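You operate a simulated robot arm through the tools that you are given. There is no shell and no other tool.

The job below is to be done with a simulated two-armed robot. You get a single attempt, and the scene is never put back.

JOB
Set the thermostat's sensor dial to suit the green floor probe.
Fine: test it in the cool block till the thermostat shows 25 C; put it back in its hole and switch off.

It is judged by the outcome, as a careful person would: the job done as asked, and still so three seconds after it is handed in. It fails if anything else is knocked over, pushed out of place, dropped, spilled or broken.

ROBOT AND FRAMES
Two 7-joint arms with two-finger parallel grippers on one trunk that stands fixed in place. Base frame: the origin is at the foot of the trunk, x ahead of it, y to its left, z up. Units: cm, degrees, N and s.
The left shoulder is at [6.4, 18.2, 113.7], the right one opposite. With the tool pointing down near the work surface each hand reaches from about 28 to 74 cm from the base axis, measured 20 degrees to its own side. Payload 3.91 kg a hand.
Tool frame (each hand has its own): the origin (TCP) lies between the finger pads and is the grasp point; the fingertips stand 3 cm ahead of it; z points along the fingers, y is the line along which they close. Largest opening 11 cm; finger width 2, thickness 1; the body of the gripper, 4.8 by 11.2 cm, starts 5.5 cm behind the TCP.
Orientation is told as [roll, pitch, yaw] about the base's x, y, z axes, in that order, counted from this pose: with the fingers straight down and closing along the base's y, the tool's x points along the base's -x, its y along +y and its z along -z.

CONTROLS
- The arms move only by the tool send_rows. It takes "left_motion", "right_motion" or both (then of equal length, played together; a hand with none holds still); each is a list of rows, each an object (a shift or turn left out is 0, a gripper value left out holds the last) with "delta_rot": the turn, a rotation vector about the tool's x, y, z in rad, a list of three; "delta_pos": the shift along the tool's x, y, z in cm, a list of three; "gripper": the finger opening in cm, from 0 to 11. In form: [{"delta_rot": [rx, ry, rz], "delta_pos": [dx, dy, dz], "gripper": gripper}, ...]. A call has 1 to 20 rows; each row is the pose to reach, as a shift and turn from the pose commanded when the call began, along the tool's axes at that moment. Rows are played at 5 a second. More than 5 cm and 8.6 degrees between two rows, or a gripper value outside its range, and nothing of the call is played. Where a pose cannot be reached the arm comes as near as it can. A force on the tool above 40 N (or 10 N above the force at the start of the call, whichever is more), or a blocked arm, ends the call early, and 0.2 s more pass. The fingers move at their own pace (about 7.2 cm/s each) and stop on an object; they squeeze with about 21 N. The grip force told is the motor's: it shows also when the fingers shut on nothing. Time passes only in rows, and 0.2 s behind the last, so rows that repeat a pose let the fingers close. The reply holds the time, the measured pose of the TCP, the force on the tool along the base axes, the opening and the grip force, in the units named above and with some noise, with the torque about the TCP (base axes, N m) and any sound that the robot's microphone picked up.
- Cameras (640 x 400 px; columns grow to the right, rows downward): "scene" is now at [20.29, 0.74, 133.19]; the picture's right is [0.07, -1.00, 0.00], its down [-0.52, -0.04, -0.85] and it looks along [0.85, 0.06, -0.52] (base axes); focal length 214 px, centre (320, 200). "left" rides on the left gripper at [7.2, -1.7, -10.3] in its tool frame; the picture's right is [0.23, 0.97, 0.00], its down [-0.76, 0.18, -0.62] and it looks along [-0.61, 0.14, 0.78] (tool axes); focal length 222 px, centre (320, 200). "right" rides on the right gripper at [7.2, 1.7, -10.3] in its tool frame; the picture's right is [-0.23, 0.97, 0.00], its down [-0.76, -0.18, -0.62] and it looks along [-0.61, -0.14, 0.78] (tool axes); focal length 222 px, centre (320, 200). There is no depth. A picture from a camera that has moved, and an enlarged one, comes with that camera's place and axes in the base frame and with its lens.
- capture(camera): a new picture of that camera. The clock stands still meanwhile.
- raise_lower(by): slides the trunk up (or, below 0, down) by that many cm; the arms and the scene camera ride with it, the base frame stays. It gives what a move gives, with no picture.
- head_to(pan, tilt): turns the head with the scene camera to pan (to the left, within 80 degrees either way) and tilt (down, from -29 to 69), counted from straight ahead of the robot. It gives what a move gives.
- close_up(camera, box): a new picture of the part [left, top, right, bottom] of that camera's present view, enlarged. The clock stands still meanwhile.
- job_done(): hands the job in; it is judged then, once.

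Nothing tells you positions but the pictures and the camera data. Unless the task says otherwise, let go and move clear before handing in.

The tools are called after "Request:" as name(argument=value, ...) on one line, values as JSON. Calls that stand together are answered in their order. send_rows: Moves the arms, as the interface text tells. Its arguments: {"type":"object","properties":{"left_motion":{"type":"array","items":{"type":"object","properties":{"delta_rot":{"type":"array","items":{"type":"number"}},"delta_pos":{"type":"array","items":{"type":"number"}},"gripper":{"type":"number"}}}},"right_motion":{"type":"array","items":{"type":"object","properties":{"delta_rot":{"type":"array","items":{"type":"number"}},"delta_pos":{"type":"array","items":{"type":"number"}},"gripper":{"type":"number"}}}}},"required":[]} The other tools are called the same way: raise_lower (by) slides the trunk up or down; head_to (pan, tilt) turns the head that bears the scene camera; capture (camera) takes a picture; close_up (camera, box) takes an enlarged picture of a part of a camera's view; job_done () hands the job in.

At the start:

```text
clock: 0.0
left_ee_pos: [36.1, 23.8, 120.03]
left_orientation: [0.1, 0.0, 0.0]
left_wrist_force: [0.1, 0.1, -0.1]
left_wrist_torque: [-0.05, 0.01, -0.02]
left_finger_gap: 11.0
left_grip_force: 0.1
right_ee_pos: [35.25, -9.71, 125.01]
right_orientation: [0.0, 0.0, 0.0]
right_wrist_force: [0.0, -0.1, 0.3]
right_wrist_torque: [-0.01, 0.02, -0.01]
right_finger_gap: 11.01
right_grip_force: 0.1
trunk travel left (down, up): [-40.0, 11.4]
head pan, tilt: [4.2, 31.4]
```

scene: 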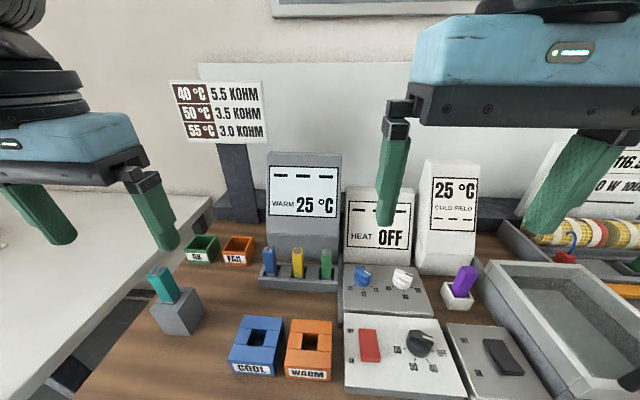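
right: 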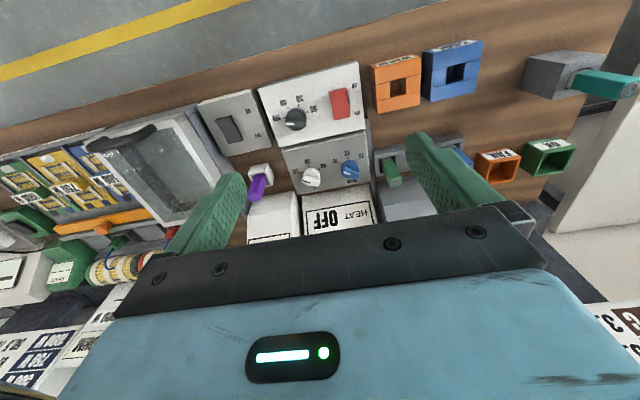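
left: 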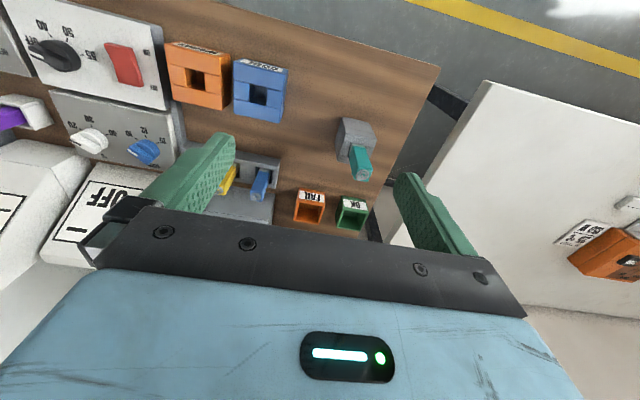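

I see a bench with thermostat units, probes in a stand (blue, yellow, green), a teal probe in a grey block, cool/warm blocks, and labels. I'll take close looks before moving anything.

Request:
close_up(camera="scene", box=[160, 70, 340, 190])

Request:
close_up(camera="scene", box=[240, 140, 500, 300])

Request:
close_up(camera="scene", box=[330, 250, 540, 400])

Request:
close_up(camera="scene", box=[130, 220, 350, 390])

Request:
close_up(camera="scene", box=[480, 130, 640, 330])

```text
3.33 times, centred on (250, 130) of scene
camera zoom: at [20.29, 0.74, 133.19], right [0.07, -1.0, 0.0], down [-0.52, -0.04, -0.85], along [0.85, 0.06, -0.52], focal length 715 px, centre (553, 433)
```

zoom: 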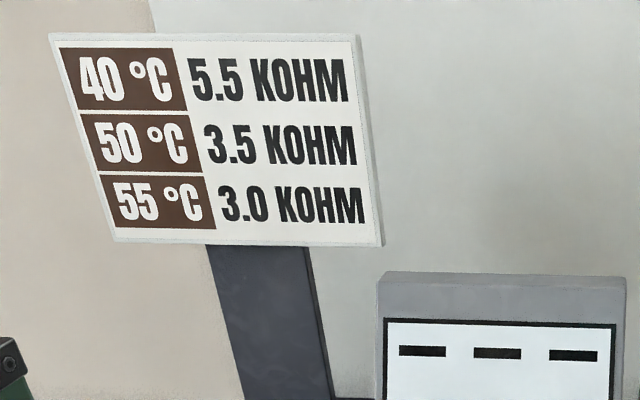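

```text
2.46 times, centred on (370, 220) of scene
camera zoom: at [20.29, 0.74, 133.19], right [0.07, -1.0, 0.0], down [-0.52, -0.04, -0.85], along [0.85, 0.06, -0.52], focal length 528 px, centre (197, 151)
```

zoom: 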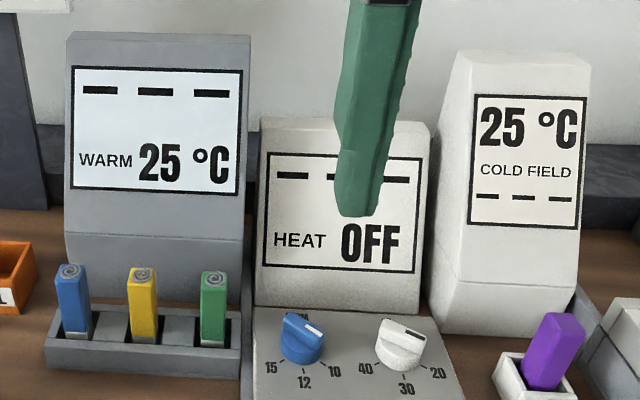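

```text
2.67 times, centred on (435, 325) of scene
camera zoom: at [20.29, 0.74, 133.19], right [0.07, -1.0, 0.0], down [-0.52, -0.04, -0.85], along [0.85, 0.06, -0.52], focal length 572 px, centre (13, -133)
```

zoom: 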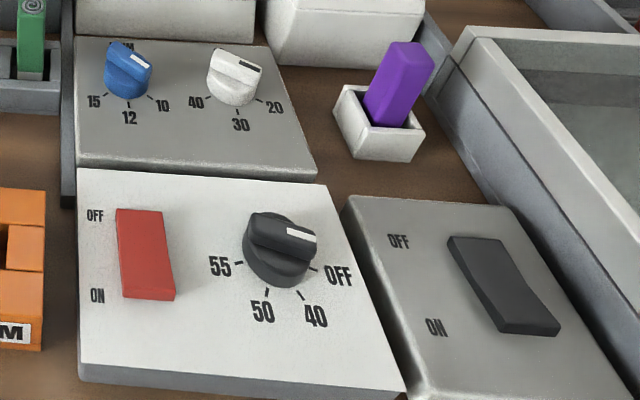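

```text
2.35 times, centred on (240, 305) of scene
camera zoom: at [20.29, 0.74, 133.19], right [0.07, -1.0, 0.0], down [-0.52, -0.04, -0.85], along [0.85, 0.06, -0.52], focal length 505 px, centre (508, -47)
```

zoom: 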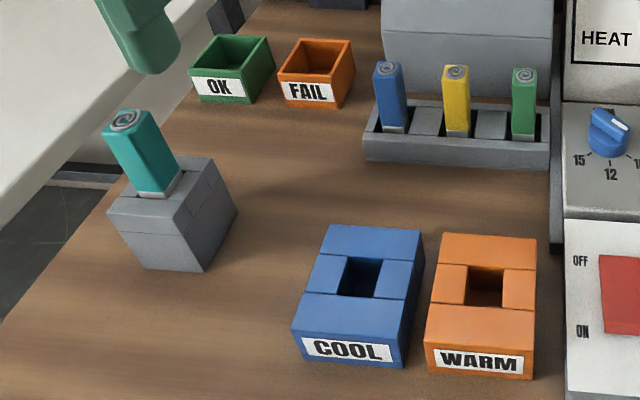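

```text
2.00 times, centred on (560, 230) of scene
camera zoom: at [20.29, 0.74, 133.19], right [0.07, -1.0, 0.0], down [-0.52, -0.04, -0.85], along [0.85, 0.06, -0.52], focal length 429 px, centre (-160, 140)
```

zoom: 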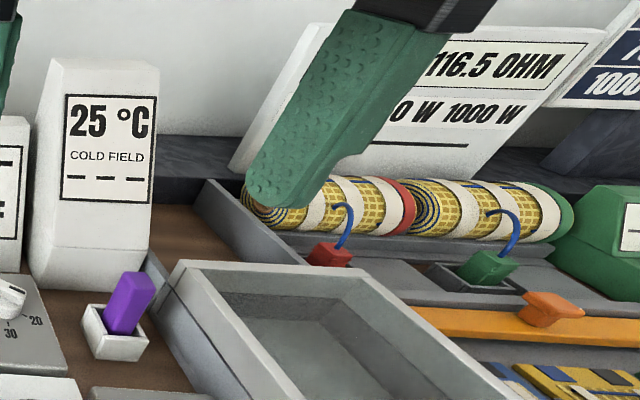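

The bench holds several panels with dials, switches and displays, and my grippers hide part of it. I'll turn the head to see the whole bench and read all labels.

Request:
head_to(pan=-35, tilt=35)

Request:
capture(camera="scene")

Request:
head_to(pan=4, tilt=55)

Request:
capture(camera="scene")

Request:
head_to(pan=50, tilt=35)

Request:
capture(camera="scene")

```text
clock: 1.1
left_ee_pos: [36.17, 23.65, 119.97]
left_orientation: [0.0, 0.1, 0.0]
left_wrist_force: [-0.4, -0.2, -0.1]
left_wrist_torque: [-0.02, -0.02, -0.04]
left_finger_gap: 11.0
left_grip_force: 0.1
right_ee_pos: [35.22, -9.69, 125.06]
right_orientation: [-0.1, 0.0, 0.1]
right_wrist_force: [0.3, 0.8, 0.1]
right_wrist_torque: [-0.01, 0.0, -0.03]
right_finger_gap: 11.0
right_grip_force: 0.0
trunk travel left (down, up): [-40.0, 11.4]
head pan, tilt: [-35.0, 35.0]
```

```text
taken
camera scene: at [18.54, -4.95, 132.63], right [-0.57, -0.82, 0.0], down [-0.47, 0.33, -0.82], along [0.67, -0.47, -0.57], focal length 214 px, centre (320, 200)
```

scene: 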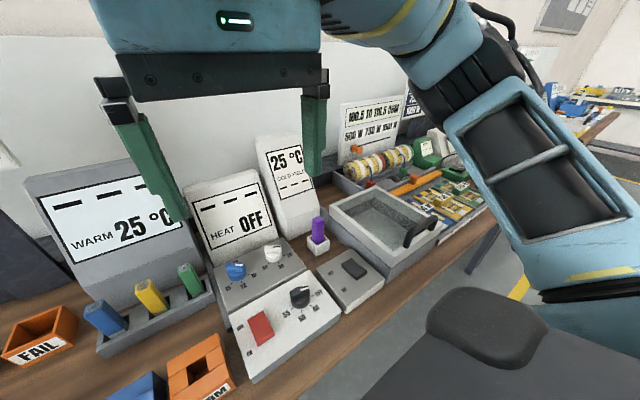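

```text
clock: 2.1
left_ee_pos: [36.09, 23.64, 119.97]
left_orientation: [0.0, 0.1, 0.0]
left_wrist_force: [-0.3, -0.1, 0.1]
left_wrist_torque: [0.04, 0.01, 0.02]
left_finger_gap: 11.0
left_grip_force: 0.1
right_ee_pos: [35.41, -9.66, 124.93]
right_orientation: [0.1, 0.3, -0.4]
right_wrist_force: [-0.3, -0.1, -0.3]
right_wrist_torque: [0.0, -0.01, -0.02]
right_finger_gap: 11.01
right_grip_force: 0.0
trunk travel left (down, up): [-40.0, 11.4]
head pan, tilt: [4.0, 55.0]
```

```text
taken
camera scene: at [19.0, -0.83, 130.53], right [-0.12, -0.99, 0.0], down [-0.75, 0.09, -0.65], along [0.65, -0.08, -0.76], focal length 214 px, centre (320, 200)
```

scene: 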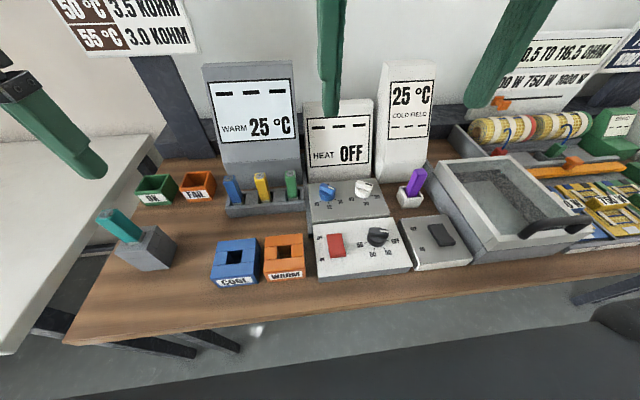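

```text
clock: 3.2
left_ee_pos: [36.34, 23.57, 119.89]
left_orientation: [0.0, 0.0, 0.0]
left_wrist_force: [-0.1, 0.3, -0.7]
left_wrist_torque: [0.01, 0.02, -0.01]
left_finger_gap: 10.99
left_grip_force: 0.1
right_ee_pos: [35.52, -9.62, 124.8]
right_orientation: [-0.2, -0.1, -0.7]
right_wrist_force: [38.8, 34.8, -21.8]
right_wrist_torque: [-4.28, 2.29, -4.11]
right_finger_gap: 11.01
right_grip_force: 0.0
trunk travel left (down, up): [-40.0, 11.4]
head pan, tilt: [50.0, 35.0]
```

```text
taken
camera scene: at [19.7, 3.17, 132.98], right [0.35, -0.94, 0.0], down [-0.51, -0.19, -0.84], along [0.79, 0.29, -0.54], focal length 214 px, centre (320, 200)
```

scene: 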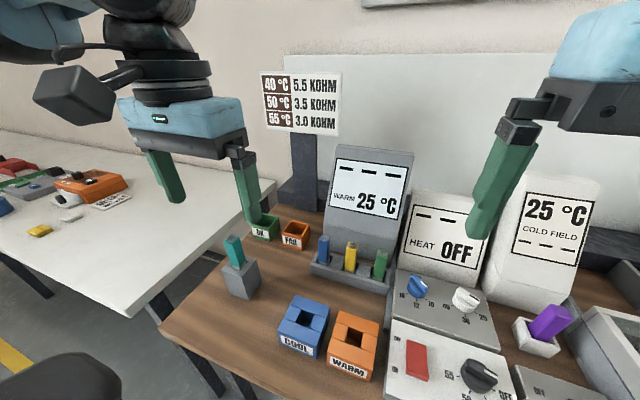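

The right wrist shows a force: the head seems to be bearing against the right arm. I'll bring the head back to relieve it and check.

Request:
head_to(pan=4.2, tilt=31.4)

Request:
capture(camera="scene")

Request:
capture(camera="left")

Request:
capture(camera="right")

```text
clock: 4.4
left_ee_pos: [36.08, 23.74, 119.97]
left_orientation: [0.0, 0.0, 0.0]
left_wrist_force: [0.3, 1.2, -0.4]
left_wrist_torque: [0.0, -0.02, -0.01]
left_finger_gap: 11.0
left_grip_force: 0.2
right_ee_pos: [35.12, -9.64, 125.25]
right_orientation: [0.0, -0.2, 0.1]
right_wrist_force: [-0.1, -0.6, -0.3]
right_wrist_torque: [-0.02, 0.01, 0.0]
right_finger_gap: 11.02
right_grip_force: 0.0
trunk travel left (down, up): [-40.0, 11.4]
head pan, tilt: [4.2, 31.4]
```

```text
taken
camera scene: at [20.27, 0.76, 133.19], right [0.07, -1.0, 0.0], down [-0.52, -0.04, -0.85], along [0.85, 0.06, -0.52], focal length 214 px, centre (320, 200)
```

scene: 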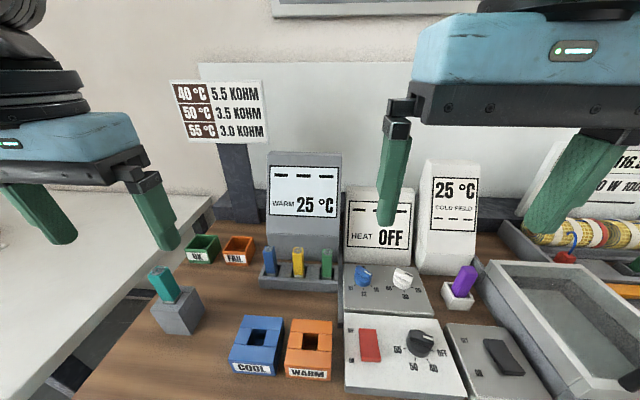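

```text
taken
camera left: at [28.82, 22.01, 130.22], right [-0.23, 0.97, 0.0], down [0.76, 0.18, 0.62], along [0.61, 0.14, -0.78], focal length 222 px, centre (320, 200)
```

left: 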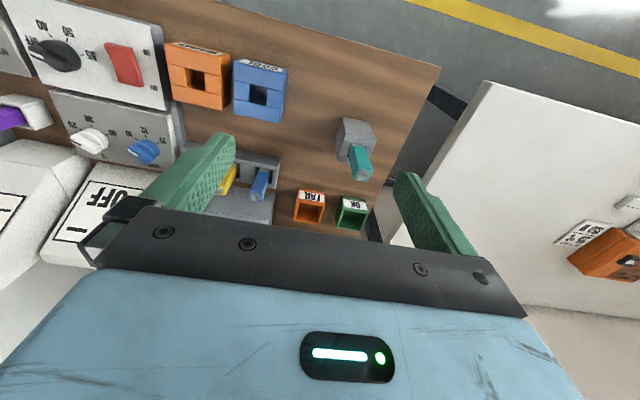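

```text
taken
camera right: at [28.12, -8.01, 135.54], right [0.23, 0.97, 0.0], down [0.76, -0.18, 0.62], along [0.61, -0.14, -0.78], focal length 222 px, centre (320, 200)
```

right: 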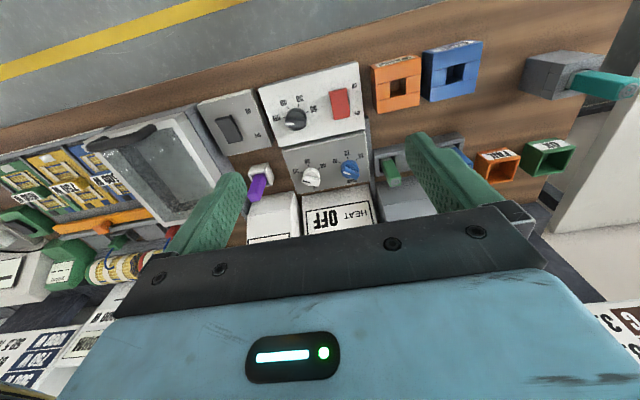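

The head is clear again. I'll move the right hand aside so that the scene camera sees the thermostat display and dials clearly.

Request:
send_rows(right_motion=[{"delta_pos": [0, -4, 1]}, {"delta_pos": [0, -8, 2]}, {"delta_pos": [0, -12, 3]}, {"delta_pos": [0, -16, 4]}, {"delta_pos": [0, -18, 4]}])

Request:
capture(camera="scene")

Request:
close_up(camera="scene", box=[240, 140, 400, 240])

Request:
close_up(camera="scene", box=[330, 250, 450, 325])

Request:
close_up(camera="scene", box=[340, 305, 500, 400])

Request:
close_up(camera="right", box=[180, 40, 480, 230])

```text
clock: 5.6
left_ee_pos: [36.04, 23.79, 120.05]
left_orientation: [-0.1, 0.0, 0.0]
left_wrist_force: [-0.1, 0.6, -0.4]
left_wrist_torque: [0.01, 0.0, 0.02]
left_finger_gap: 11.01
left_grip_force: 0.1
right_ee_pos: [35.27, -27.76, 121.14]
right_orientation: [0.1, 0.1, 0.0]
right_wrist_force: [-0.1, -0.2, -0.7]
right_wrist_torque: [0.01, -0.02, 0.02]
right_finger_gap: 11.01
right_grip_force: 0.1
trunk travel left (down, up): [-40.0, 11.4]
head pan, tilt: [4.2, 31.4]
```

```text
taken
camera scene: at [20.27, 0.75, 133.19], right [0.07, -1.0, 0.0], down [-0.52, -0.04, -0.85], along [0.85, 0.06, -0.52], focal length 214 px, centre (320, 200)
```

scene: 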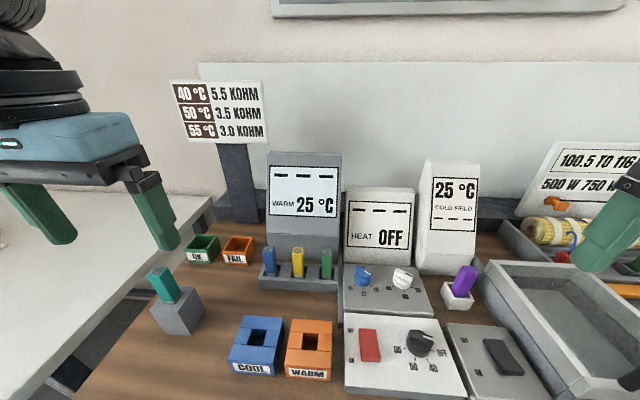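

```text
4.00 times, centred on (320, 190) of scene
camera zoom: at [20.27, 0.75, 133.19], right [0.07, -1.0, 0.0], down [-0.52, -0.04, -0.85], along [0.85, 0.06, -0.52], focal length 858 px, centre (320, 240)
```

zoom: 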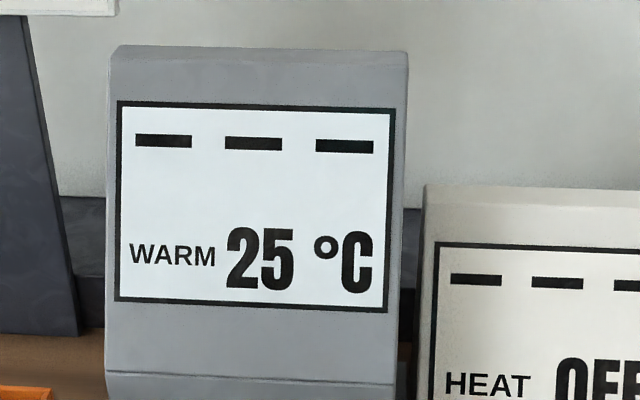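

```text
5.33 times, centred on (390, 288) of scene
camera zoom: at [20.27, 0.75, 133.19], right [0.07, -1.0, 0.0], down [-0.52, -0.04, -0.85], along [0.85, 0.06, -0.52], focal length 1144 px, centre (-53, -267)
```

zoom: 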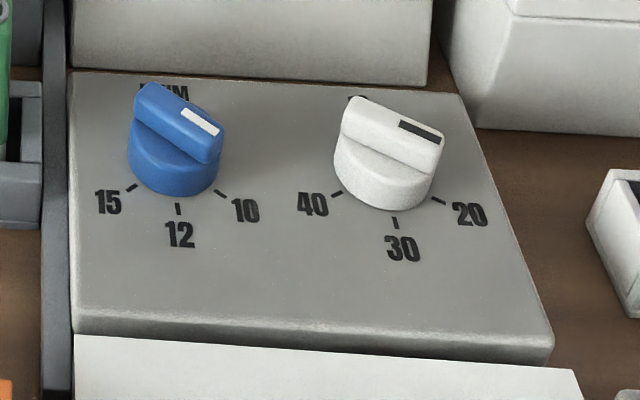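

```text
4.00 times, centred on (420, 352) of scene
camera zoom: at [20.27, 0.75, 133.19], right [0.07, -1.0, 0.0], down [-0.52, -0.04, -0.85], along [0.85, 0.06, -0.52], focal length 858 px, centre (-80, -410)
```

zoom: 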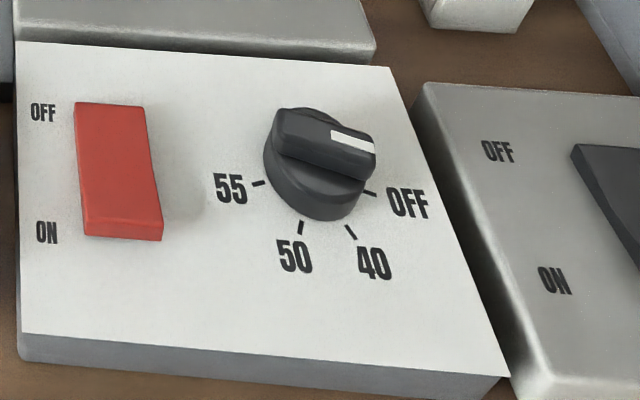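

```text
2.11 times, centred on (330, 135) of right
camera zoom: at [28.19, -26.07, 131.56], right [0.23, 0.97, 0.0], down [0.76, -0.18, 0.62], along [0.61, -0.14, -0.78], focal length 468 px, centre (299, 337)
```

zoom: 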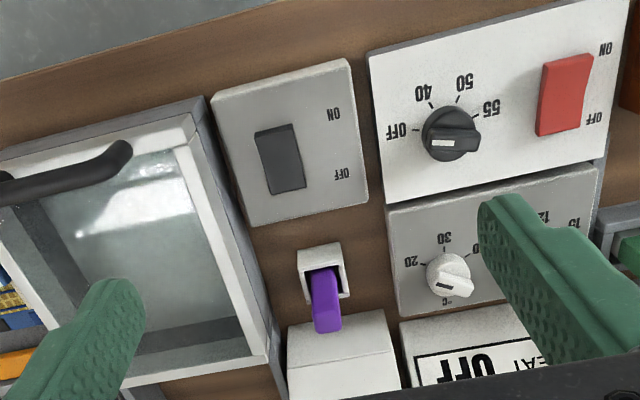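

The red rocker is at OFF, the black dial at OFF, and the blue dial (KOHM, 10/12/15) appears to point at 10; the middle unit (HEAT OFF) looks like the thermostat. Next I look closely at the rack and the cool block from the left wrist camera.

Request:
close_up(camera="left", box=[140, 30, 380, 240])

Request:
close_up(camera="scene", box=[250, 230, 350, 300])

Request:
close_up(camera="scene", box=[220, 300, 350, 390])

Request:
close_up(camera="scene", box=[130, 250, 220, 345])

```text
1.90 times, centred on (260, 135) of left
camera zoom: at [28.82, 22.01, 130.22], right [-0.23, 0.97, 0.0], down [0.76, 0.18, 0.62], along [0.61, 0.14, -0.78], focal length 423 px, centre (434, 324)
```

zoom: 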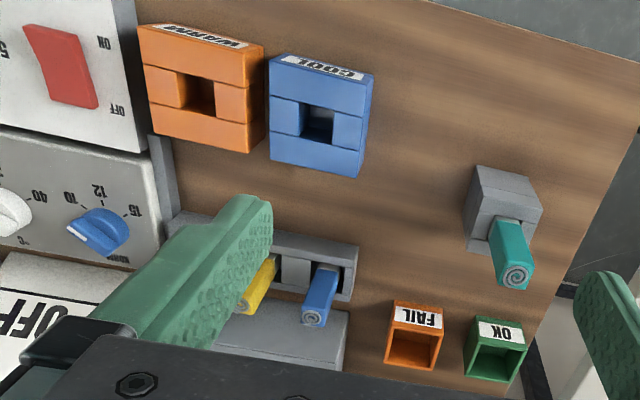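

```text
5.71 times, centred on (300, 265) of scene
camera zoom: at [20.27, 0.75, 133.19], right [0.07, -1.0, 0.0], down [-0.52, -0.04, -0.85], along [0.85, 0.06, -0.52], focal length 1226 px, centre (434, -171)
```

zoom: 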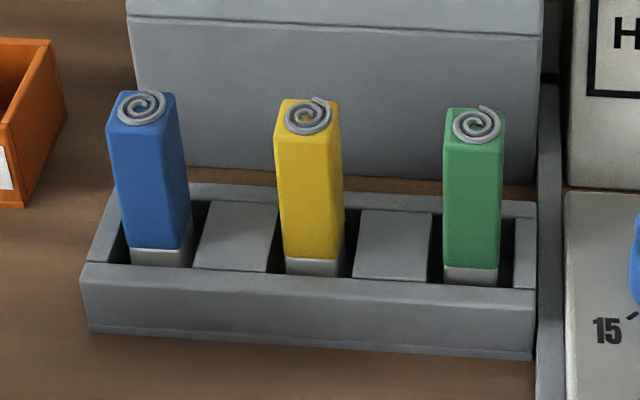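

```text
4.44 times, centred on (285, 345) of scene
camera zoom: at [20.27, 0.75, 133.19], right [0.07, -1.0, 0.0], down [-0.52, -0.04, -0.85], along [0.85, 0.06, -0.52], focal length 953 px, centre (476, -444)
```

zoom: 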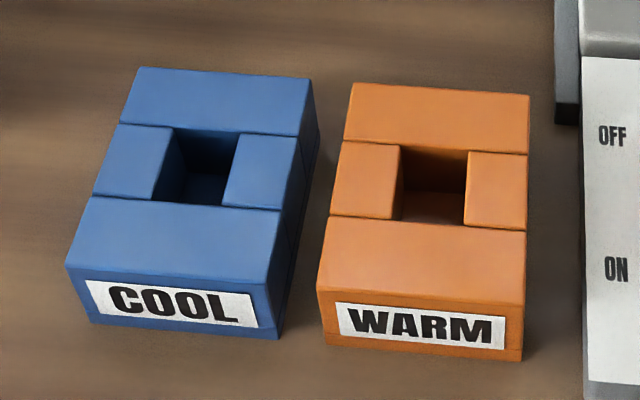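

```text
4.21 times, centred on (175, 298) of scene
camera zoom: at [20.27, 0.75, 133.19], right [0.07, -1.0, 0.0], down [-0.52, -0.04, -0.85], along [0.85, 0.06, -0.52], focal length 903 px, centre (930, -210)
```

zoom: 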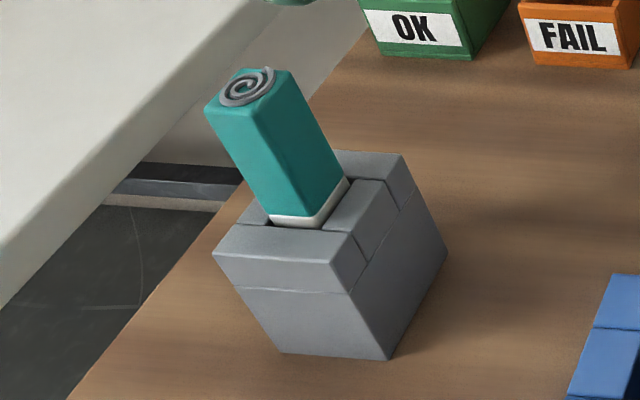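

The green probe sits in the rack at roughly (58, 2), the cool block's hole is near (41, 14) and the blue dial near (56, -7.5). I'll bring the left hand over near the rack to see it from its wrist camera and triangulate.

Request:
send_rows(left_motion=[{"delta_pos": [-1.5, -3, 1]}, {"delta_pos": [-3.5, -6.5, 2.5]}, {"delta_pos": [-5.5, -10, 4]}, {"delta_pos": [-7.5, -14, 5]}, {"delta_pos": [-9.5, -18, 6.5]}, {"delta_pos": [-11, -20.5, 7.5]}, {"delta_pos": [-12, -22, 8]}, {"delta_pos": [-12, -22, 8]}])

Request:
capture(camera="left")

Request:
capture(camera="scene")

Request:
close_up(camera="left", box=[200, 40, 440, 200])

```text
clock: 7.4
left_ee_pos: [43.41, 13.01, 115.0]
left_orientation: [0.1, 0.0, 0.0]
left_wrist_force: [0.2, -0.1, 0.5]
left_wrist_torque: [0.0, -0.02, 0.02]
left_finger_gap: 10.98
left_grip_force: 0.0
left hand out of reach, approached as far as the arm can: row 4, 5, 6, 7, 8
right_ee_pos: [35.25, -27.76, 121.19]
right_orientation: [0.1, -0.1, -0.1]
right_wrist_force: [-0.4, -0.4, 0.6]
right_wrist_torque: [0.01, 0.0, -0.01]
right_finger_gap: 11.02
right_grip_force: 0.1
trunk travel left (down, up): [-40.0, 11.4]
head pan, tilt: [4.2, 31.4]
```

```text
taken
camera left: at [36.1, 11.2, 125.29], right [-0.23, 0.97, 0.0], down [0.76, 0.18, 0.62], along [0.61, 0.14, -0.78], focal length 222 px, centre (320, 200)
```

left: 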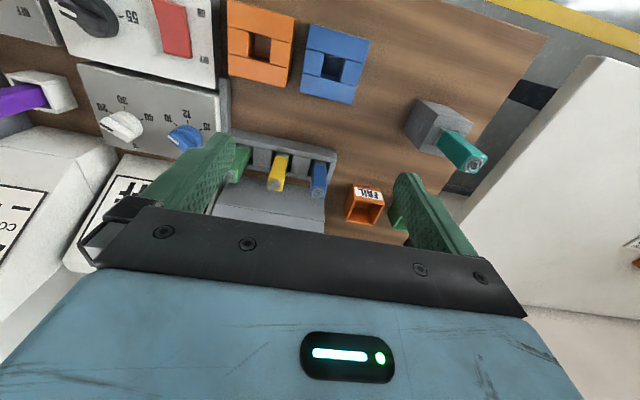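

```text
taken
camera scene: at [20.35, 0.76, 133.18], right [0.07, -1.0, 0.0], down [-0.52, -0.04, -0.85], along [0.85, 0.06, -0.52], focal length 214 px, centre (320, 200)
```

scene: 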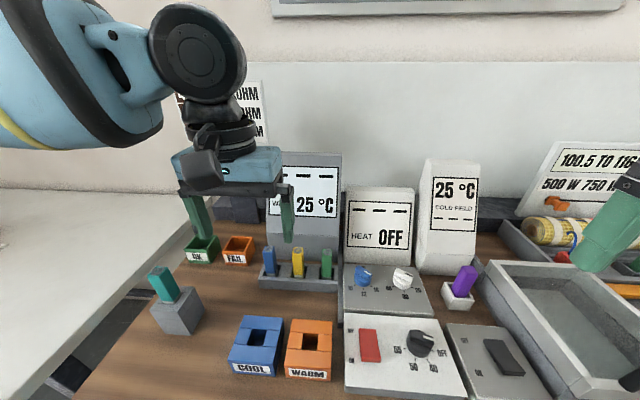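

```text
2.50 times, centred on (320, 120) of left
camera zoom: at [36.1, 11.2, 125.29], right [-0.23, 0.97, 0.0], down [0.76, 0.18, 0.62], along [0.61, 0.14, -0.78], focal length 555 px, centre (320, 400)
```

zoom: 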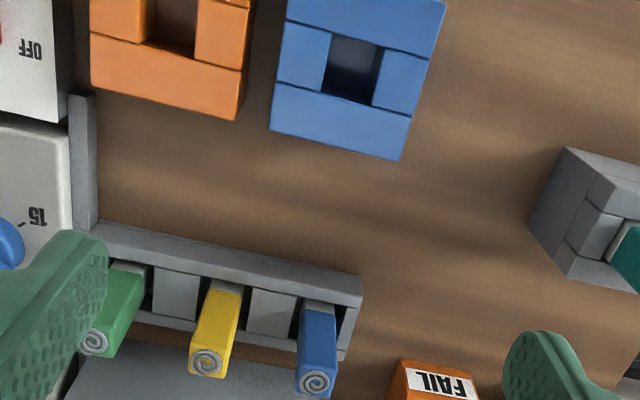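

I triangulated the green probe's top at about (58.1, 1.6, 95.3) and the cool hole's centre at about (40.7, 14.2) with its top at z≈89.4. Next I bring the right hand over the blue dial to see its pointer and label clearly.

Request:
send_rows(right_motion=[{"delta_pos": [-1, 1, 4]}, {"delta_pos": [-3, 3, 8]}, {"delta_pos": [-6, 6, 10]}, {"delta_pos": [-8, 9, 12]}, {"delta_pos": [-10, 12, 13]}, {"delta_pos": [-12, 15, 14]}, {"delta_pos": [-13, 18, 14]}, {"delta_pos": [-13, 18, 14]}])

Request:
capture(camera="right")

Request:
close_up(camera="right", box=[240, 80, 400, 180])

```text
clock: 9.2
left_ee_pos: [43.3, 12.91, 115.11]
left_orientation: [0.0, 0.1, 0.0]
left_wrist_force: [0.5, -0.3, -0.2]
left_wrist_torque: [0.01, -0.03, 0.0]
left_finger_gap: 11.0
left_grip_force: 0.1
right_ee_pos: [48.24, -9.89, 107.09]
right_orientation: [0.0, 0.0, 0.0]
right_wrist_force: [-0.4, -0.2, -0.5]
right_wrist_torque: [-0.01, -0.01, 0.04]
right_finger_gap: 10.99
right_grip_force: 0.0
trunk travel left (down, up): [-40.0, 11.4]
head pan, tilt: [4.2, 31.4]
```

```text
taken
camera right: at [41.2, -8.15, 117.48], right [0.23, 0.97, 0.0], down [0.76, -0.18, 0.62], along [0.61, -0.14, -0.78], focal length 222 px, centre (320, 200)
```

right: 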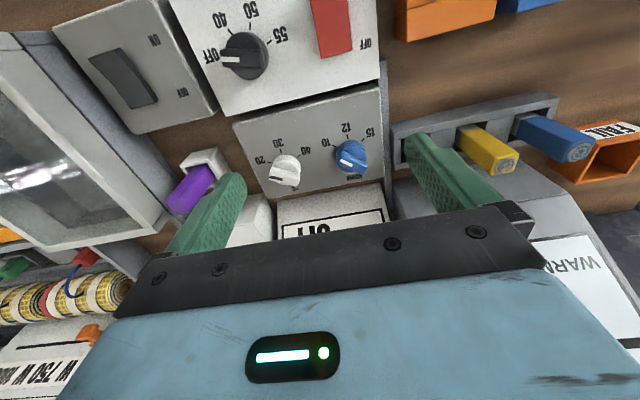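

```text
4.00 times, centred on (320, 130) of right
camera zoom: at [41.2, -8.15, 117.48], right [0.23, 0.97, 0.0], down [0.76, -0.18, 0.62], along [0.61, -0.14, -0.78], focal length 888 px, centre (320, 480)
```

zoom: 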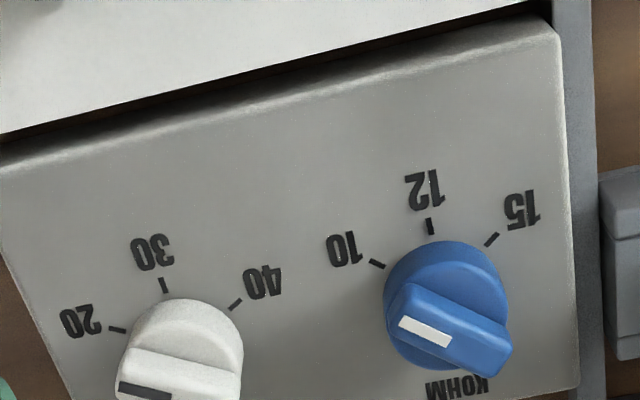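

The blue dial points at 10 now (knob centre ≈ (57.2, -7.1), bar top z≈90.2). I'll move the right hand clear to the right, and check the left hand's commanded pose with a null row.

Request:
send_rows(right_motion=[{"delta_pos": [2, -3, -2]}, {"delta_pos": [4, -6.5, -3]}, {"delta_pos": [6, -10, -4]}, {"delta_pos": [8, -14, -5]}, {"delta_pos": [10, -18, -6]}], left_motion=[{"delta_pos": [0, 0, 0]}, {"delta_pos": [0, 0, 0]}, {"delta_pos": [0, 0, 0]}, {"delta_pos": [0, 0, 0]}, {"delta_pos": [0, 0, 0]}])

```text
clock: 10.4
left_ee_pos: [43.25, 12.89, 115.16]
left_orientation: [0.1, -0.1, 0.0]
left_wrist_force: [-0.9, 0.4, 0.4]
left_wrist_torque: [0.06, -0.01, -0.01]
left_finger_gap: 11.01
left_grip_force: 0.0
right_ee_pos: [38.19, -27.94, 113.29]
right_orientation: [0.1, 0.0, 0.0]
right_wrist_force: [-0.3, -0.9, 0.3]
right_wrist_torque: [0.01, -0.05, 0.03]
right_finger_gap: 11.01
right_grip_force: 0.0
trunk travel left (down, up): [-40.0, 11.4]
head pan, tilt: [4.2, 31.4]
```

The commanded pose is the reached one. Now I lower the left hand and move it toward a spot above the green probe, in stages.

Request:
send_rows(left_motion=[{"delta_pos": [0, 0, 4]}, {"delta_pos": [-1, -1, 8]}, {"delta_pos": [-3.5, -3, 9.5]}, {"delta_pos": [-6, -6, 10]}, {"delta_pos": [-8, -9, 10]}, {"delta_pos": [-8, -9, 10]}])

Request:
capture(camera="left")

```text
clock: 11.8
left_ee_pos: [47.09, 12.73, 102.52]
left_orientation: [0.0, -0.1, 0.0]
left_wrist_force: [0.1, -0.5, 0.3]
left_wrist_torque: [-0.04, 0.01, -0.03]
left_finger_gap: 10.99
left_grip_force: 0.0
left hand out of reach, approached as far as the arm can: row 3, 4, 5, 6
right_ee_pos: [38.4, -27.79, 113.15]
right_orientation: [0.1, 0.1, 0.0]
right_wrist_force: [0.6, -0.2, 1.0]
right_wrist_torque: [0.0, 0.0, -0.02]
right_finger_gap: 11.0
right_grip_force: 0.0
trunk travel left (down, up): [-40.0, 11.4]
head pan, tilt: [4.2, 31.4]
```

```text
taken
camera left: at [39.95, 10.92, 112.86], right [-0.23, 0.97, 0.0], down [0.76, 0.18, 0.62], along [0.61, 0.14, -0.78], focal length 222 px, centre (320, 200)
```

left: 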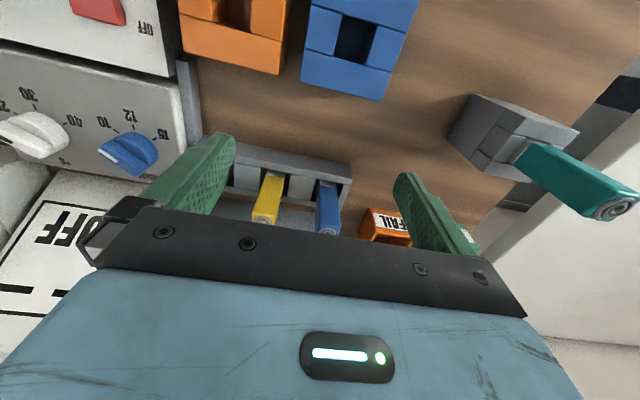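

The left hand hits a reach limit moving inward at neutral yaw. I'll try raising the trunk so that the arm works lower relative to the shoulder, then test again.

Request:
raise_lower(by=8)

Request:
send_rows(left_motion=[{"delta_pos": [0, 0, 2]}, {"delta_pos": [0, 0, 4]}, {"delta_pos": [-1, -2, 5]}, {"delta_pos": [-3, -4, 5]}, {"delta_pos": [-5, -6, 5]}, {"delta_pos": [-7, -8, 5]}, {"delta_pos": [-9, -10, 5]}, {"delta_pos": [-9, -10, 5]}])

```text
clock: 12.9
left_ee_pos: [45.01, 12.51, 119.64]
left_orientation: [-0.1, -10.8, 0.1]
left_wrist_force: [0.6, 1.2, -0.4]
left_wrist_torque: [0.01, 0.01, 0.02]
left_finger_gap: 11.0
left_grip_force: 0.1
right_ee_pos: [38.29, -27.69, 121.05]
right_orientation: [-0.1, 0.2, 0.0]
right_wrist_force: [0.6, -0.1, -0.2]
right_wrist_torque: [0.04, -0.01, -0.04]
right_finger_gap: 10.99
right_grip_force: 0.0
trunk travel left (down, up): [-48.0, 3.4]
head pan, tilt: [4.2, 31.4]
```

```text
clock: 14.8
left_ee_pos: [45.88, 12.29, 115.38]
left_orientation: [-0.3, -10.9, 0.0]
left_wrist_force: [0.3, 0.0, 0.3]
left_wrist_torque: [-0.01, -0.01, 0.01]
left_finger_gap: 10.99
left_grip_force: 0.1
left hand out of reach, approached as far as the arm can: row 3, 4, 5, 6, 7, 8
right_ee_pos: [38.28, -27.67, 121.15]
right_orientation: [0.0, -0.1, 0.0]
right_wrist_force: [0.9, -0.4, 0.7]
right_wrist_torque: [-0.01, 0.0, -0.02]
right_finger_gap: 11.03
right_grip_force: 0.1
trunk travel left (down, up): [-48.0, 3.4]
head pan, tilt: [4.2, 31.4]
```

The left arm ended tilted (pitch −10.8°) at its inward limit. I'll back it out a little, restore the tool to vertical and then test whether a yaw turn lets it come further inward.

Request:
send_rows(left_motion=[{"delta_pos": [1, 2, 0], "delta_rot": [0, 0.09, 0]}, {"delta_pos": [2, 4, 0], "delta_rot": [0, 0.188, 0]}, {"delta_pos": [3, 6, 0], "delta_rot": [0, 0.188, 0]}, {"delta_pos": [3, 6, 0], "delta_rot": [0, 0.188, 0]}])

Request:
capture(camera="scene")

```text
clock: 15.8
left_ee_pos: [42.88, 18.48, 114.95]
left_orientation: [-0.2, 0.0, 0.1]
left_wrist_force: [0.0, -0.2, -0.1]
left_wrist_torque: [0.0, 0.02, -0.04]
left_finger_gap: 11.0
left_grip_force: 0.0
right_ee_pos: [38.37, -27.73, 120.97]
right_orientation: [0.2, 0.0, 0.0]
right_wrist_force: [-0.5, 0.2, 0.2]
right_wrist_torque: [-0.01, 0.02, -0.01]
right_finger_gap: 10.98
right_grip_force: 0.2
trunk travel left (down, up): [-48.0, 3.4]
head pan, tilt: [4.2, 31.4]
```

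```text
taken
camera scene: at [14.49, 0.7, 142.93], right [0.07, -1.0, 0.0], down [-0.52, -0.04, -0.85], along [0.85, 0.06, -0.52], focal length 214 px, centre (320, 200)
```

scene: 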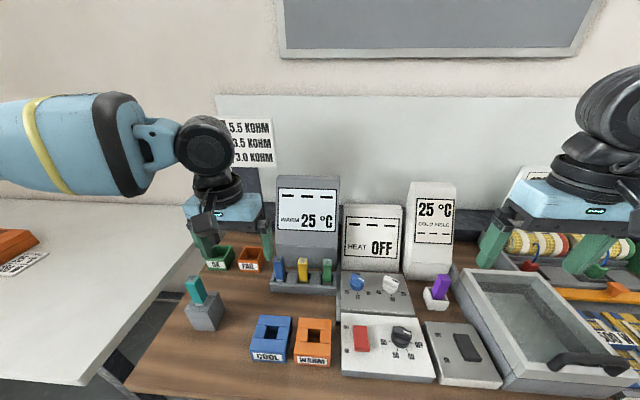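

The scene camera has moved back and up with the trunk, and the left hand is vertical again at (42.9, 18.5, 115). I'll now test turning the left hand clockwise and moving inward.

Request:
send_rows(left_motion=[{"delta_rot": [0, 0, 0.14]}, {"delta_rot": [0, 0, 0.28]}, {"delta_rot": [0, 0, 0.42]}, {"delta_rot": [0, 0, 0.52]}, {"delta_rot": [0, 0, 0.52], "delta_pos": [0, -3, 0]}, {"delta_rot": [0, 0, 0.52], "delta_pos": [0, -6, 0]}, {"delta_rot": [0, 0, 0.52], "delta_pos": [0, -9, 0]}, {"delta_rot": [0, 0, 0.52], "delta_pos": [0, -12, 0]}])

```text
clock: 17.6
left_ee_pos: [43.0, 12.42, 115.16]
left_orientation: [0.0, -0.2, -29.4]
left_wrist_force: [-0.4, 0.3, -1.1]
left_wrist_torque: [-0.04, 0.02, -0.03]
left_finger_gap: 11.03
left_grip_force: 0.1
left hand out of reach, approached as far as the arm can: row 7, 8
right_ee_pos: [38.25, -27.68, 121.03]
right_orientation: [0.0, 0.0, 0.0]
right_wrist_force: [0.2, -0.2, -0.3]
right_wrist_torque: [0.01, 0.04, 0.02]
right_finger_gap: 11.01
right_grip_force: 0.0
trunk travel left (down, up): [-48.0, 3.4]
head pan, tilt: [4.2, 31.4]
```

The left hand is still limited at y≈12.4 regardless of yaw. I'll look at the left arm's posture with the head to understand why.

Request:
head_to(pan=40, tilt=15)

Request:
capture(camera="scene")

Request:
head_to(pan=70, tilt=30)

Request:
capture(camera="scene")

```text
clock: 18.6
left_ee_pos: [42.74, 12.55, 115.12]
left_orientation: [-0.1, -0.2, -29.3]
left_wrist_force: [-0.3, 0.2, -0.6]
left_wrist_torque: [-0.01, 0.01, 0.02]
left_finger_gap: 11.02
left_grip_force: 0.0
right_ee_pos: [38.28, -27.75, 121.02]
right_orientation: [0.1, -0.1, 0.1]
right_wrist_force: [-0.7, -0.8, -0.3]
right_wrist_torque: [0.02, 0.01, -0.03]
right_finger_gap: 11.0
right_grip_force: 0.0
trunk travel left (down, up): [-48.0, 3.4]
head pan, tilt: [40.0, 15.0]
```

```text
taken
camera scene: at [12.64, 6.1, 145.57], right [0.64, -0.77, 0.0], down [-0.2, -0.17, -0.97], along [0.74, 0.62, -0.26], focal length 214 px, centre (320, 200)
```

scene: 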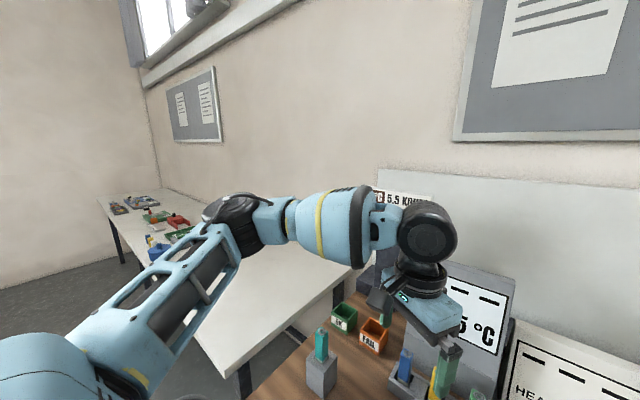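

```text
clock: 19.5
left_ee_pos: [42.96, 12.41, 115.1]
left_orientation: [-0.1, -0.2, -29.4]
left_wrist_force: [-0.2, 0.3, -0.1]
left_wrist_torque: [-0.03, -0.01, -0.01]
left_finger_gap: 11.02
left_grip_force: 0.1
right_ee_pos: [38.22, -27.71, 121.16]
right_orientation: [-0.1, 0.1, 0.1]
right_wrist_force: [-0.8, -0.2, -0.5]
right_wrist_torque: [0.03, -0.01, -0.01]
right_finger_gap: 11.0
right_grip_force: 0.0
trunk travel left (down, up): [-48.0, 3.4]
head pan, tilt: [70.0, 30.0]
```

```text
taken
camera scene: at [8.57, 8.58, 143.16], right [0.94, -0.34, 0.0], down [-0.17, -0.47, -0.87], along [0.3, 0.81, -0.5], focal length 214 px, centre (320, 200)
```

scene: 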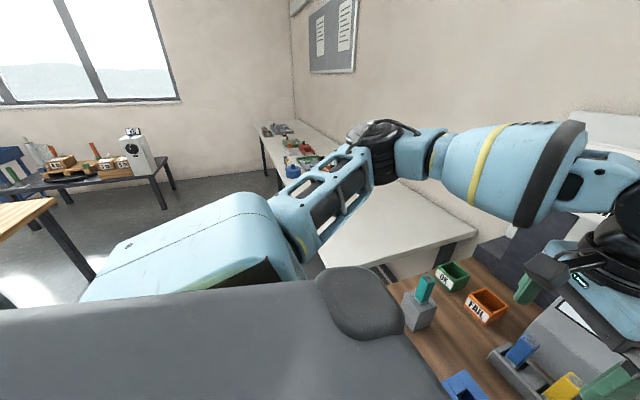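

The left elbow is up and out, with the wrist high. I'll lower the hand closer to work height, where the reach should be better, and test inward again (over clear space above the blocks).

Request:
send_rows(left_motion=[{"delta_pos": [0, 1, 4], "delta_rot": [0, 0, -0.13]}, {"delta_pos": [0, 1, 8], "delta_rot": [0, 0, -0.26]}, {"delta_pos": [0, 1, 11], "delta_rot": [0, 0, -0.39]}, {"delta_pos": [0, 1, 14], "delta_rot": [0, 0, -0.513]}, {"delta_pos": [0, 1, 15], "delta_rot": [0, 0, -0.513]}])

Request:
send_rows(left_motion=[{"delta_pos": [-1, -2, 0]}, {"delta_pos": [-2, -4, 0]}, {"delta_pos": [-3, -6, 0]}])

```text
clock: 20.7
left_ee_pos: [43.42, 13.26, 99.98]
left_orientation: [-0.1, -0.2, -0.4]
left_wrist_force: [-0.1, 0.2, 0.3]
left_wrist_torque: [-0.02, 0.01, 0.01]
left_finger_gap: 10.99
left_grip_force: 0.1
right_ee_pos: [38.28, -27.61, 121.0]
right_orientation: [0.0, 0.0, -0.1]
right_wrist_force: [0.5, 0.5, 0.0]
right_wrist_torque: [-0.02, 0.0, 0.01]
right_finger_gap: 10.99
right_grip_force: 0.1
trunk travel left (down, up): [-48.0, 3.4]
head pan, tilt: [70.0, 30.0]
```

```text
clock: 21.5
left_ee_pos: [43.82, 13.03, 101.1]
left_orientation: [-0.2, -0.1, -0.4]
left_wrist_force: [-0.5, 0.3, 0.2]
left_wrist_torque: [0.0, -0.01, 0.0]
left_finger_gap: 10.98
left_grip_force: 0.1
left hand out of reach, approached as far as the arm can: row 1, 2, 3
right_ee_pos: [38.21, -27.65, 121.05]
right_orientation: [0.0, 0.0, 0.1]
right_wrist_force: [0.1, 0.5, -0.5]
right_wrist_torque: [0.01, 0.03, 0.01]
right_finger_gap: 11.01
right_grip_force: 0.0
trunk travel left (down, up): [-48.0, 3.4]
head pan, tilt: [70.0, 30.0]
```

Still limited near y≈13. I'll compare with the right arm's posture.

Request:
capture(camera="scene")

Request:
head_to(pan=-50, tilt=25)

Request:
capture(camera="scene")

```text
taken
camera scene: at [8.56, 8.59, 143.16], right [0.94, -0.34, 0.0], down [-0.17, -0.47, -0.87], along [0.3, 0.81, -0.5], focal length 214 px, centre (320, 200)
```

scene: 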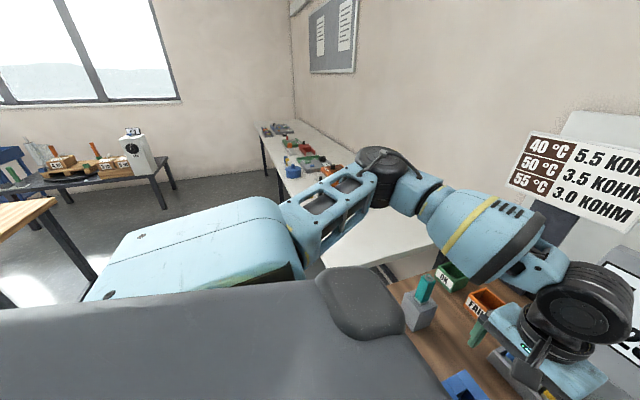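

```text
clock: 23.5
left_ee_pos: [43.92, 12.91, 101.12]
left_orientation: [-0.2, -0.1, -0.3]
left_wrist_force: [0.5, -0.4, -0.5]
left_wrist_torque: [-0.01, -0.02, 0.02]
left_finger_gap: 10.99
left_grip_force: 0.0
right_ee_pos: [38.28, -27.7, 121.1]
right_orientation: [-0.1, 0.0, 0.0]
right_wrist_force: [-0.4, -0.2, 0.0]
right_wrist_torque: [0.0, -0.01, -0.01]
right_finger_gap: 10.99
right_grip_force: 0.1
trunk travel left (down, up): [-48.0, 3.4]
head pan, tilt: [-50.0, 25.0]
```

```text
taken
camera scene: at [11.39, -6.96, 143.95], right [-0.77, -0.64, 0.0], down [-0.27, 0.32, -0.91], along [0.58, -0.69, -0.42], focal length 214 px, centre (320, 200)
```

scene: 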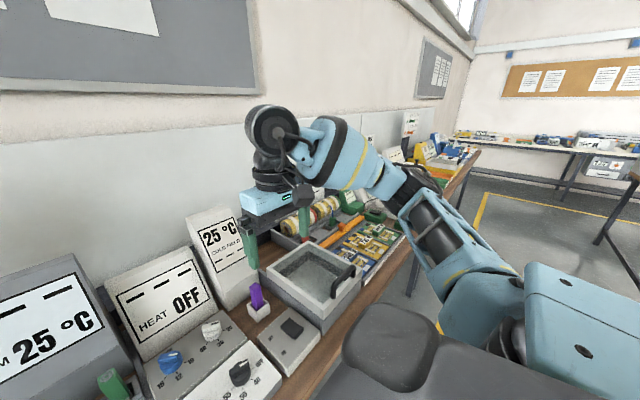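

The right arm has its elbow low, while the left one has it stuck out sideways. I'll draw the left hand back and to the left, then inward near the body, hoping its elbow drops into a better posture.

Request:
head_to(pan=4, tilt=40)

Request:
send_rows(left_motion=[{"delta_pos": [2, 3, -2]}, {"delta_pos": [5, 6, -3]}, {"delta_pos": [8, 9, -4]}, {"delta_pos": [11, 10, -4]}, {"delta_pos": [13, 10, -4]}, {"delta_pos": [13, 7, -4]}, {"delta_pos": [13, 3, -4]}, {"delta_pos": [13, -1, -4]}, {"delta_pos": [13, -5, -4]}, {"delta_pos": [13, -8, -4]}])

Request:
capture(camera="scene")

```text
clock: 24.8
left_ee_pos: [43.92, 13.01, 101.09]
left_orientation: [-0.3, -0.2, -0.3]
left_wrist_force: [1.3, 0.1, 0.5]
left_wrist_torque: [-0.02, 0.0, 0.02]
left_finger_gap: 11.01
left_grip_force: 0.0
right_ee_pos: [38.22, -27.66, 121.06]
right_orientation: [0.1, 0.0, 0.0]
right_wrist_force: [-0.5, 0.0, 0.0]
right_wrist_torque: [-0.02, -0.03, 0.0]
right_finger_gap: 11.01
right_grip_force: 0.1
trunk travel left (down, up): [-48.0, 3.4]
head pan, tilt: [4.0, 40.0]
```

```text
clock: 26.9
left_ee_pos: [30.72, 10.16, 105.14]
left_orientation: [-0.2, -0.2, -0.3]
left_wrist_force: [0.2, 0.2, 0.2]
left_wrist_torque: [-0.02, 0.02, -0.02]
left_finger_gap: 10.99
left_grip_force: 0.1
left hand out of reach, approached as far as the arm can: row 9, 10
right_ee_pos: [38.22, -27.73, 121.05]
right_orientation: [0.0, -0.1, 0.1]
right_wrist_force: [-0.1, -0.5, -0.5]
right_wrist_torque: [0.0, 0.01, 0.01]
right_finger_gap: 11.0
right_grip_force: 0.1
trunk travel left (down, up): [-48.0, 3.4]
head pan, tilt: [4.0, 40.0]
```

```text
taken
camera scene: at [13.89, 0.69, 141.64], right [0.07, -1.0, 0.0], down [-0.64, -0.04, -0.77], along [0.76, 0.05, -0.64], focal length 214 px, centre (320, 200)
```

scene: 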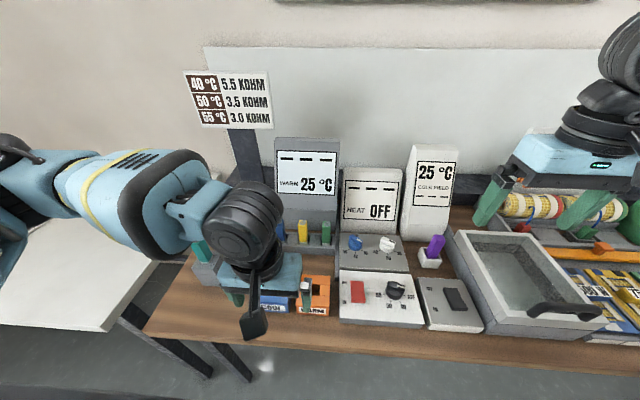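

The limit persists, now at (30.7, 10.2). I'll test whether a small roll (fingertips tilted inward) frees the motion, which would tell that a wrist joint is the limit.

Request:
send_rows(left_motion=[{"delta_pos": [0, 1, 0], "delta_rot": [0.13, 0, 0]}, {"delta_pos": [0, 1, 0], "delta_rot": [0.26, 0, 0]}, {"delta_pos": [0, -2, 0], "delta_rot": [0.26, 0, 0]}, {"delta_pos": [0, -5, 0], "delta_rot": [0.26, 0, 0]}, {"delta_pos": [0, -8, 0], "delta_rot": [0.26, 0, 0]}])

```text
clock: 28.1
left_ee_pos: [30.99, 5.41, 105.0]
left_orientation: [-15.0, -0.2, -0.3]
left_wrist_force: [-1.3, -0.9, 0.0]
left_wrist_torque: [0.0, 0.0, 0.02]
left_finger_gap: 11.02
left_grip_force: 0.0
left hand out of reach, approached as far as the arm can: row 5
right_ee_pos: [38.18, -27.82, 121.13]
right_orientation: [0.1, 0.0, 0.0]
right_wrist_force: [-0.1, -0.4, 0.4]
right_wrist_torque: [-0.01, 0.0, 0.0]
right_finger_gap: 10.99
right_grip_force: 0.0
trunk travel left (down, up): [-48.0, 3.4]
head pan, tilt: [4.0, 40.0]
```

With the roll the fingertips came further inward, so the wrist position itself is limited, likely by the elbow-up posture. I'll take the left hand back out and high (like the right arm's start) to see if the elbow settles into a better posture.

Request:
send_rows(left_motion=[{"delta_pos": [0, 2.9, -2.1], "delta_rot": [-0.1, 0, 0]}, {"delta_pos": [0, 5.8, -4.3], "delta_rot": [-0.2, 0, 0]}, {"delta_pos": [0, 8.6, -6.45], "delta_rot": [-0.2618, 0, 0]}, {"delta_pos": [0, 8.6, -6.45], "delta_rot": [-0.2618, 0, 0]}])

Request:
send_rows(left_motion=[{"delta_pos": [-2, 3, -3]}, {"delta_pos": [-4, 6, -6]}, {"delta_pos": [-6, 9, -9]}, {"delta_pos": [-7, 10, -13]}, {"delta_pos": [-7, 10, -17]}, {"delta_pos": [-7, 10, -21]}, {"delta_pos": [-7, 7, -23]}, {"delta_pos": [-7, 4, -23]}, {"delta_pos": [-7, 1, -23]}, {"delta_pos": [-7, -2, -23]}, {"delta_pos": [-7, -5, -23]}])

Request:
capture(camera="scene")

```text
clock: 29.1
left_ee_pos: [30.87, 15.35, 109.04]
left_orientation: [0.0, -0.2, -0.4]
left_wrist_force: [0.2, 0.3, 0.1]
left_wrist_torque: [-0.02, 0.0, -0.01]
left_finger_gap: 11.01
left_grip_force: 0.1
right_ee_pos: [38.26, -27.66, 120.97]
right_orientation: [0.1, 0.0, 0.0]
right_wrist_force: [-0.1, 0.0, -0.3]
right_wrist_torque: [0.02, 0.01, -0.01]
right_finger_gap: 10.99
right_grip_force: 0.0
trunk travel left (down, up): [-48.0, 3.4]
head pan, tilt: [4.0, 40.0]
```

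```text
clock: 31.6
left_ee_pos: [37.68, 14.28, 131.92]
left_orientation: [-0.1, -0.2, -0.2]
left_wrist_force: [0.0, -0.1, 0.0]
left_wrist_torque: [-0.01, 0.0, 0.0]
left_finger_gap: 11.0
left_grip_force: 0.1
left hand out of reach, approached as far as the arm can: row 10, 11
right_ee_pos: [38.18, -27.63, 121.17]
right_orientation: [0.0, -0.1, 0.0]
right_wrist_force: [0.3, -0.3, 0.5]
right_wrist_torque: [0.01, 0.01, -0.01]
right_finger_gap: 11.02
right_grip_force: 0.0
trunk travel left (down, up): [-48.0, 3.4]
head pan, tilt: [4.0, 40.0]
```

```text
taken
camera scene: at [13.81, 0.71, 141.65], right [0.07, -1.0, 0.0], down [-0.64, -0.05, -0.77], along [0.76, 0.05, -0.64], focal length 214 px, centre (320, 200)
```

scene: 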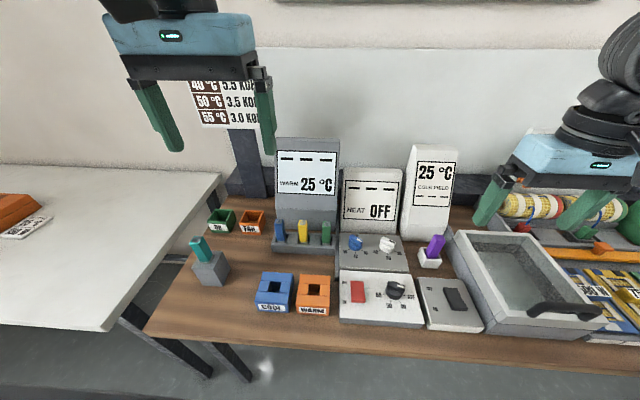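

The left limit remains. I'll test how far the right arm can go inward (toward the green probe), with the left hand kept out of the way.

Request:
send_rows(left_motion=[{"delta_pos": [0, 4, 0]}, {"delta_pos": [0, 8, 0]}, {"delta_pos": [0, 12, 0]}, {"delta_pos": [0, 14, 0]}, {"delta_pos": [0, 14, 0]}, {"delta_pos": [0, 14, 0]}, {"delta_pos": [0, 14, 0]}, {"delta_pos": [0, 14, 0]}, {"delta_pos": [0, 14, 0]}, {"delta_pos": [0, 14, 0]}], right_motion=[{"delta_pos": [-2, 2, 4]}, {"delta_pos": [-5, 5, 7]}, {"delta_pos": [-7, 8, 10]}, {"delta_pos": [-9, 11, 13]}, {"delta_pos": [-10, 14.5, 15]}, {"delta_pos": [-10, 18, 16]}, {"delta_pos": [-10, 21, 16]}, {"delta_pos": [-10, 24, 16]}, {"delta_pos": [-10, 27, 16]}, {"delta_pos": [-10, 30, 16]}])

```text
refused: row 2 steps farther than a row can; nothing moved
```

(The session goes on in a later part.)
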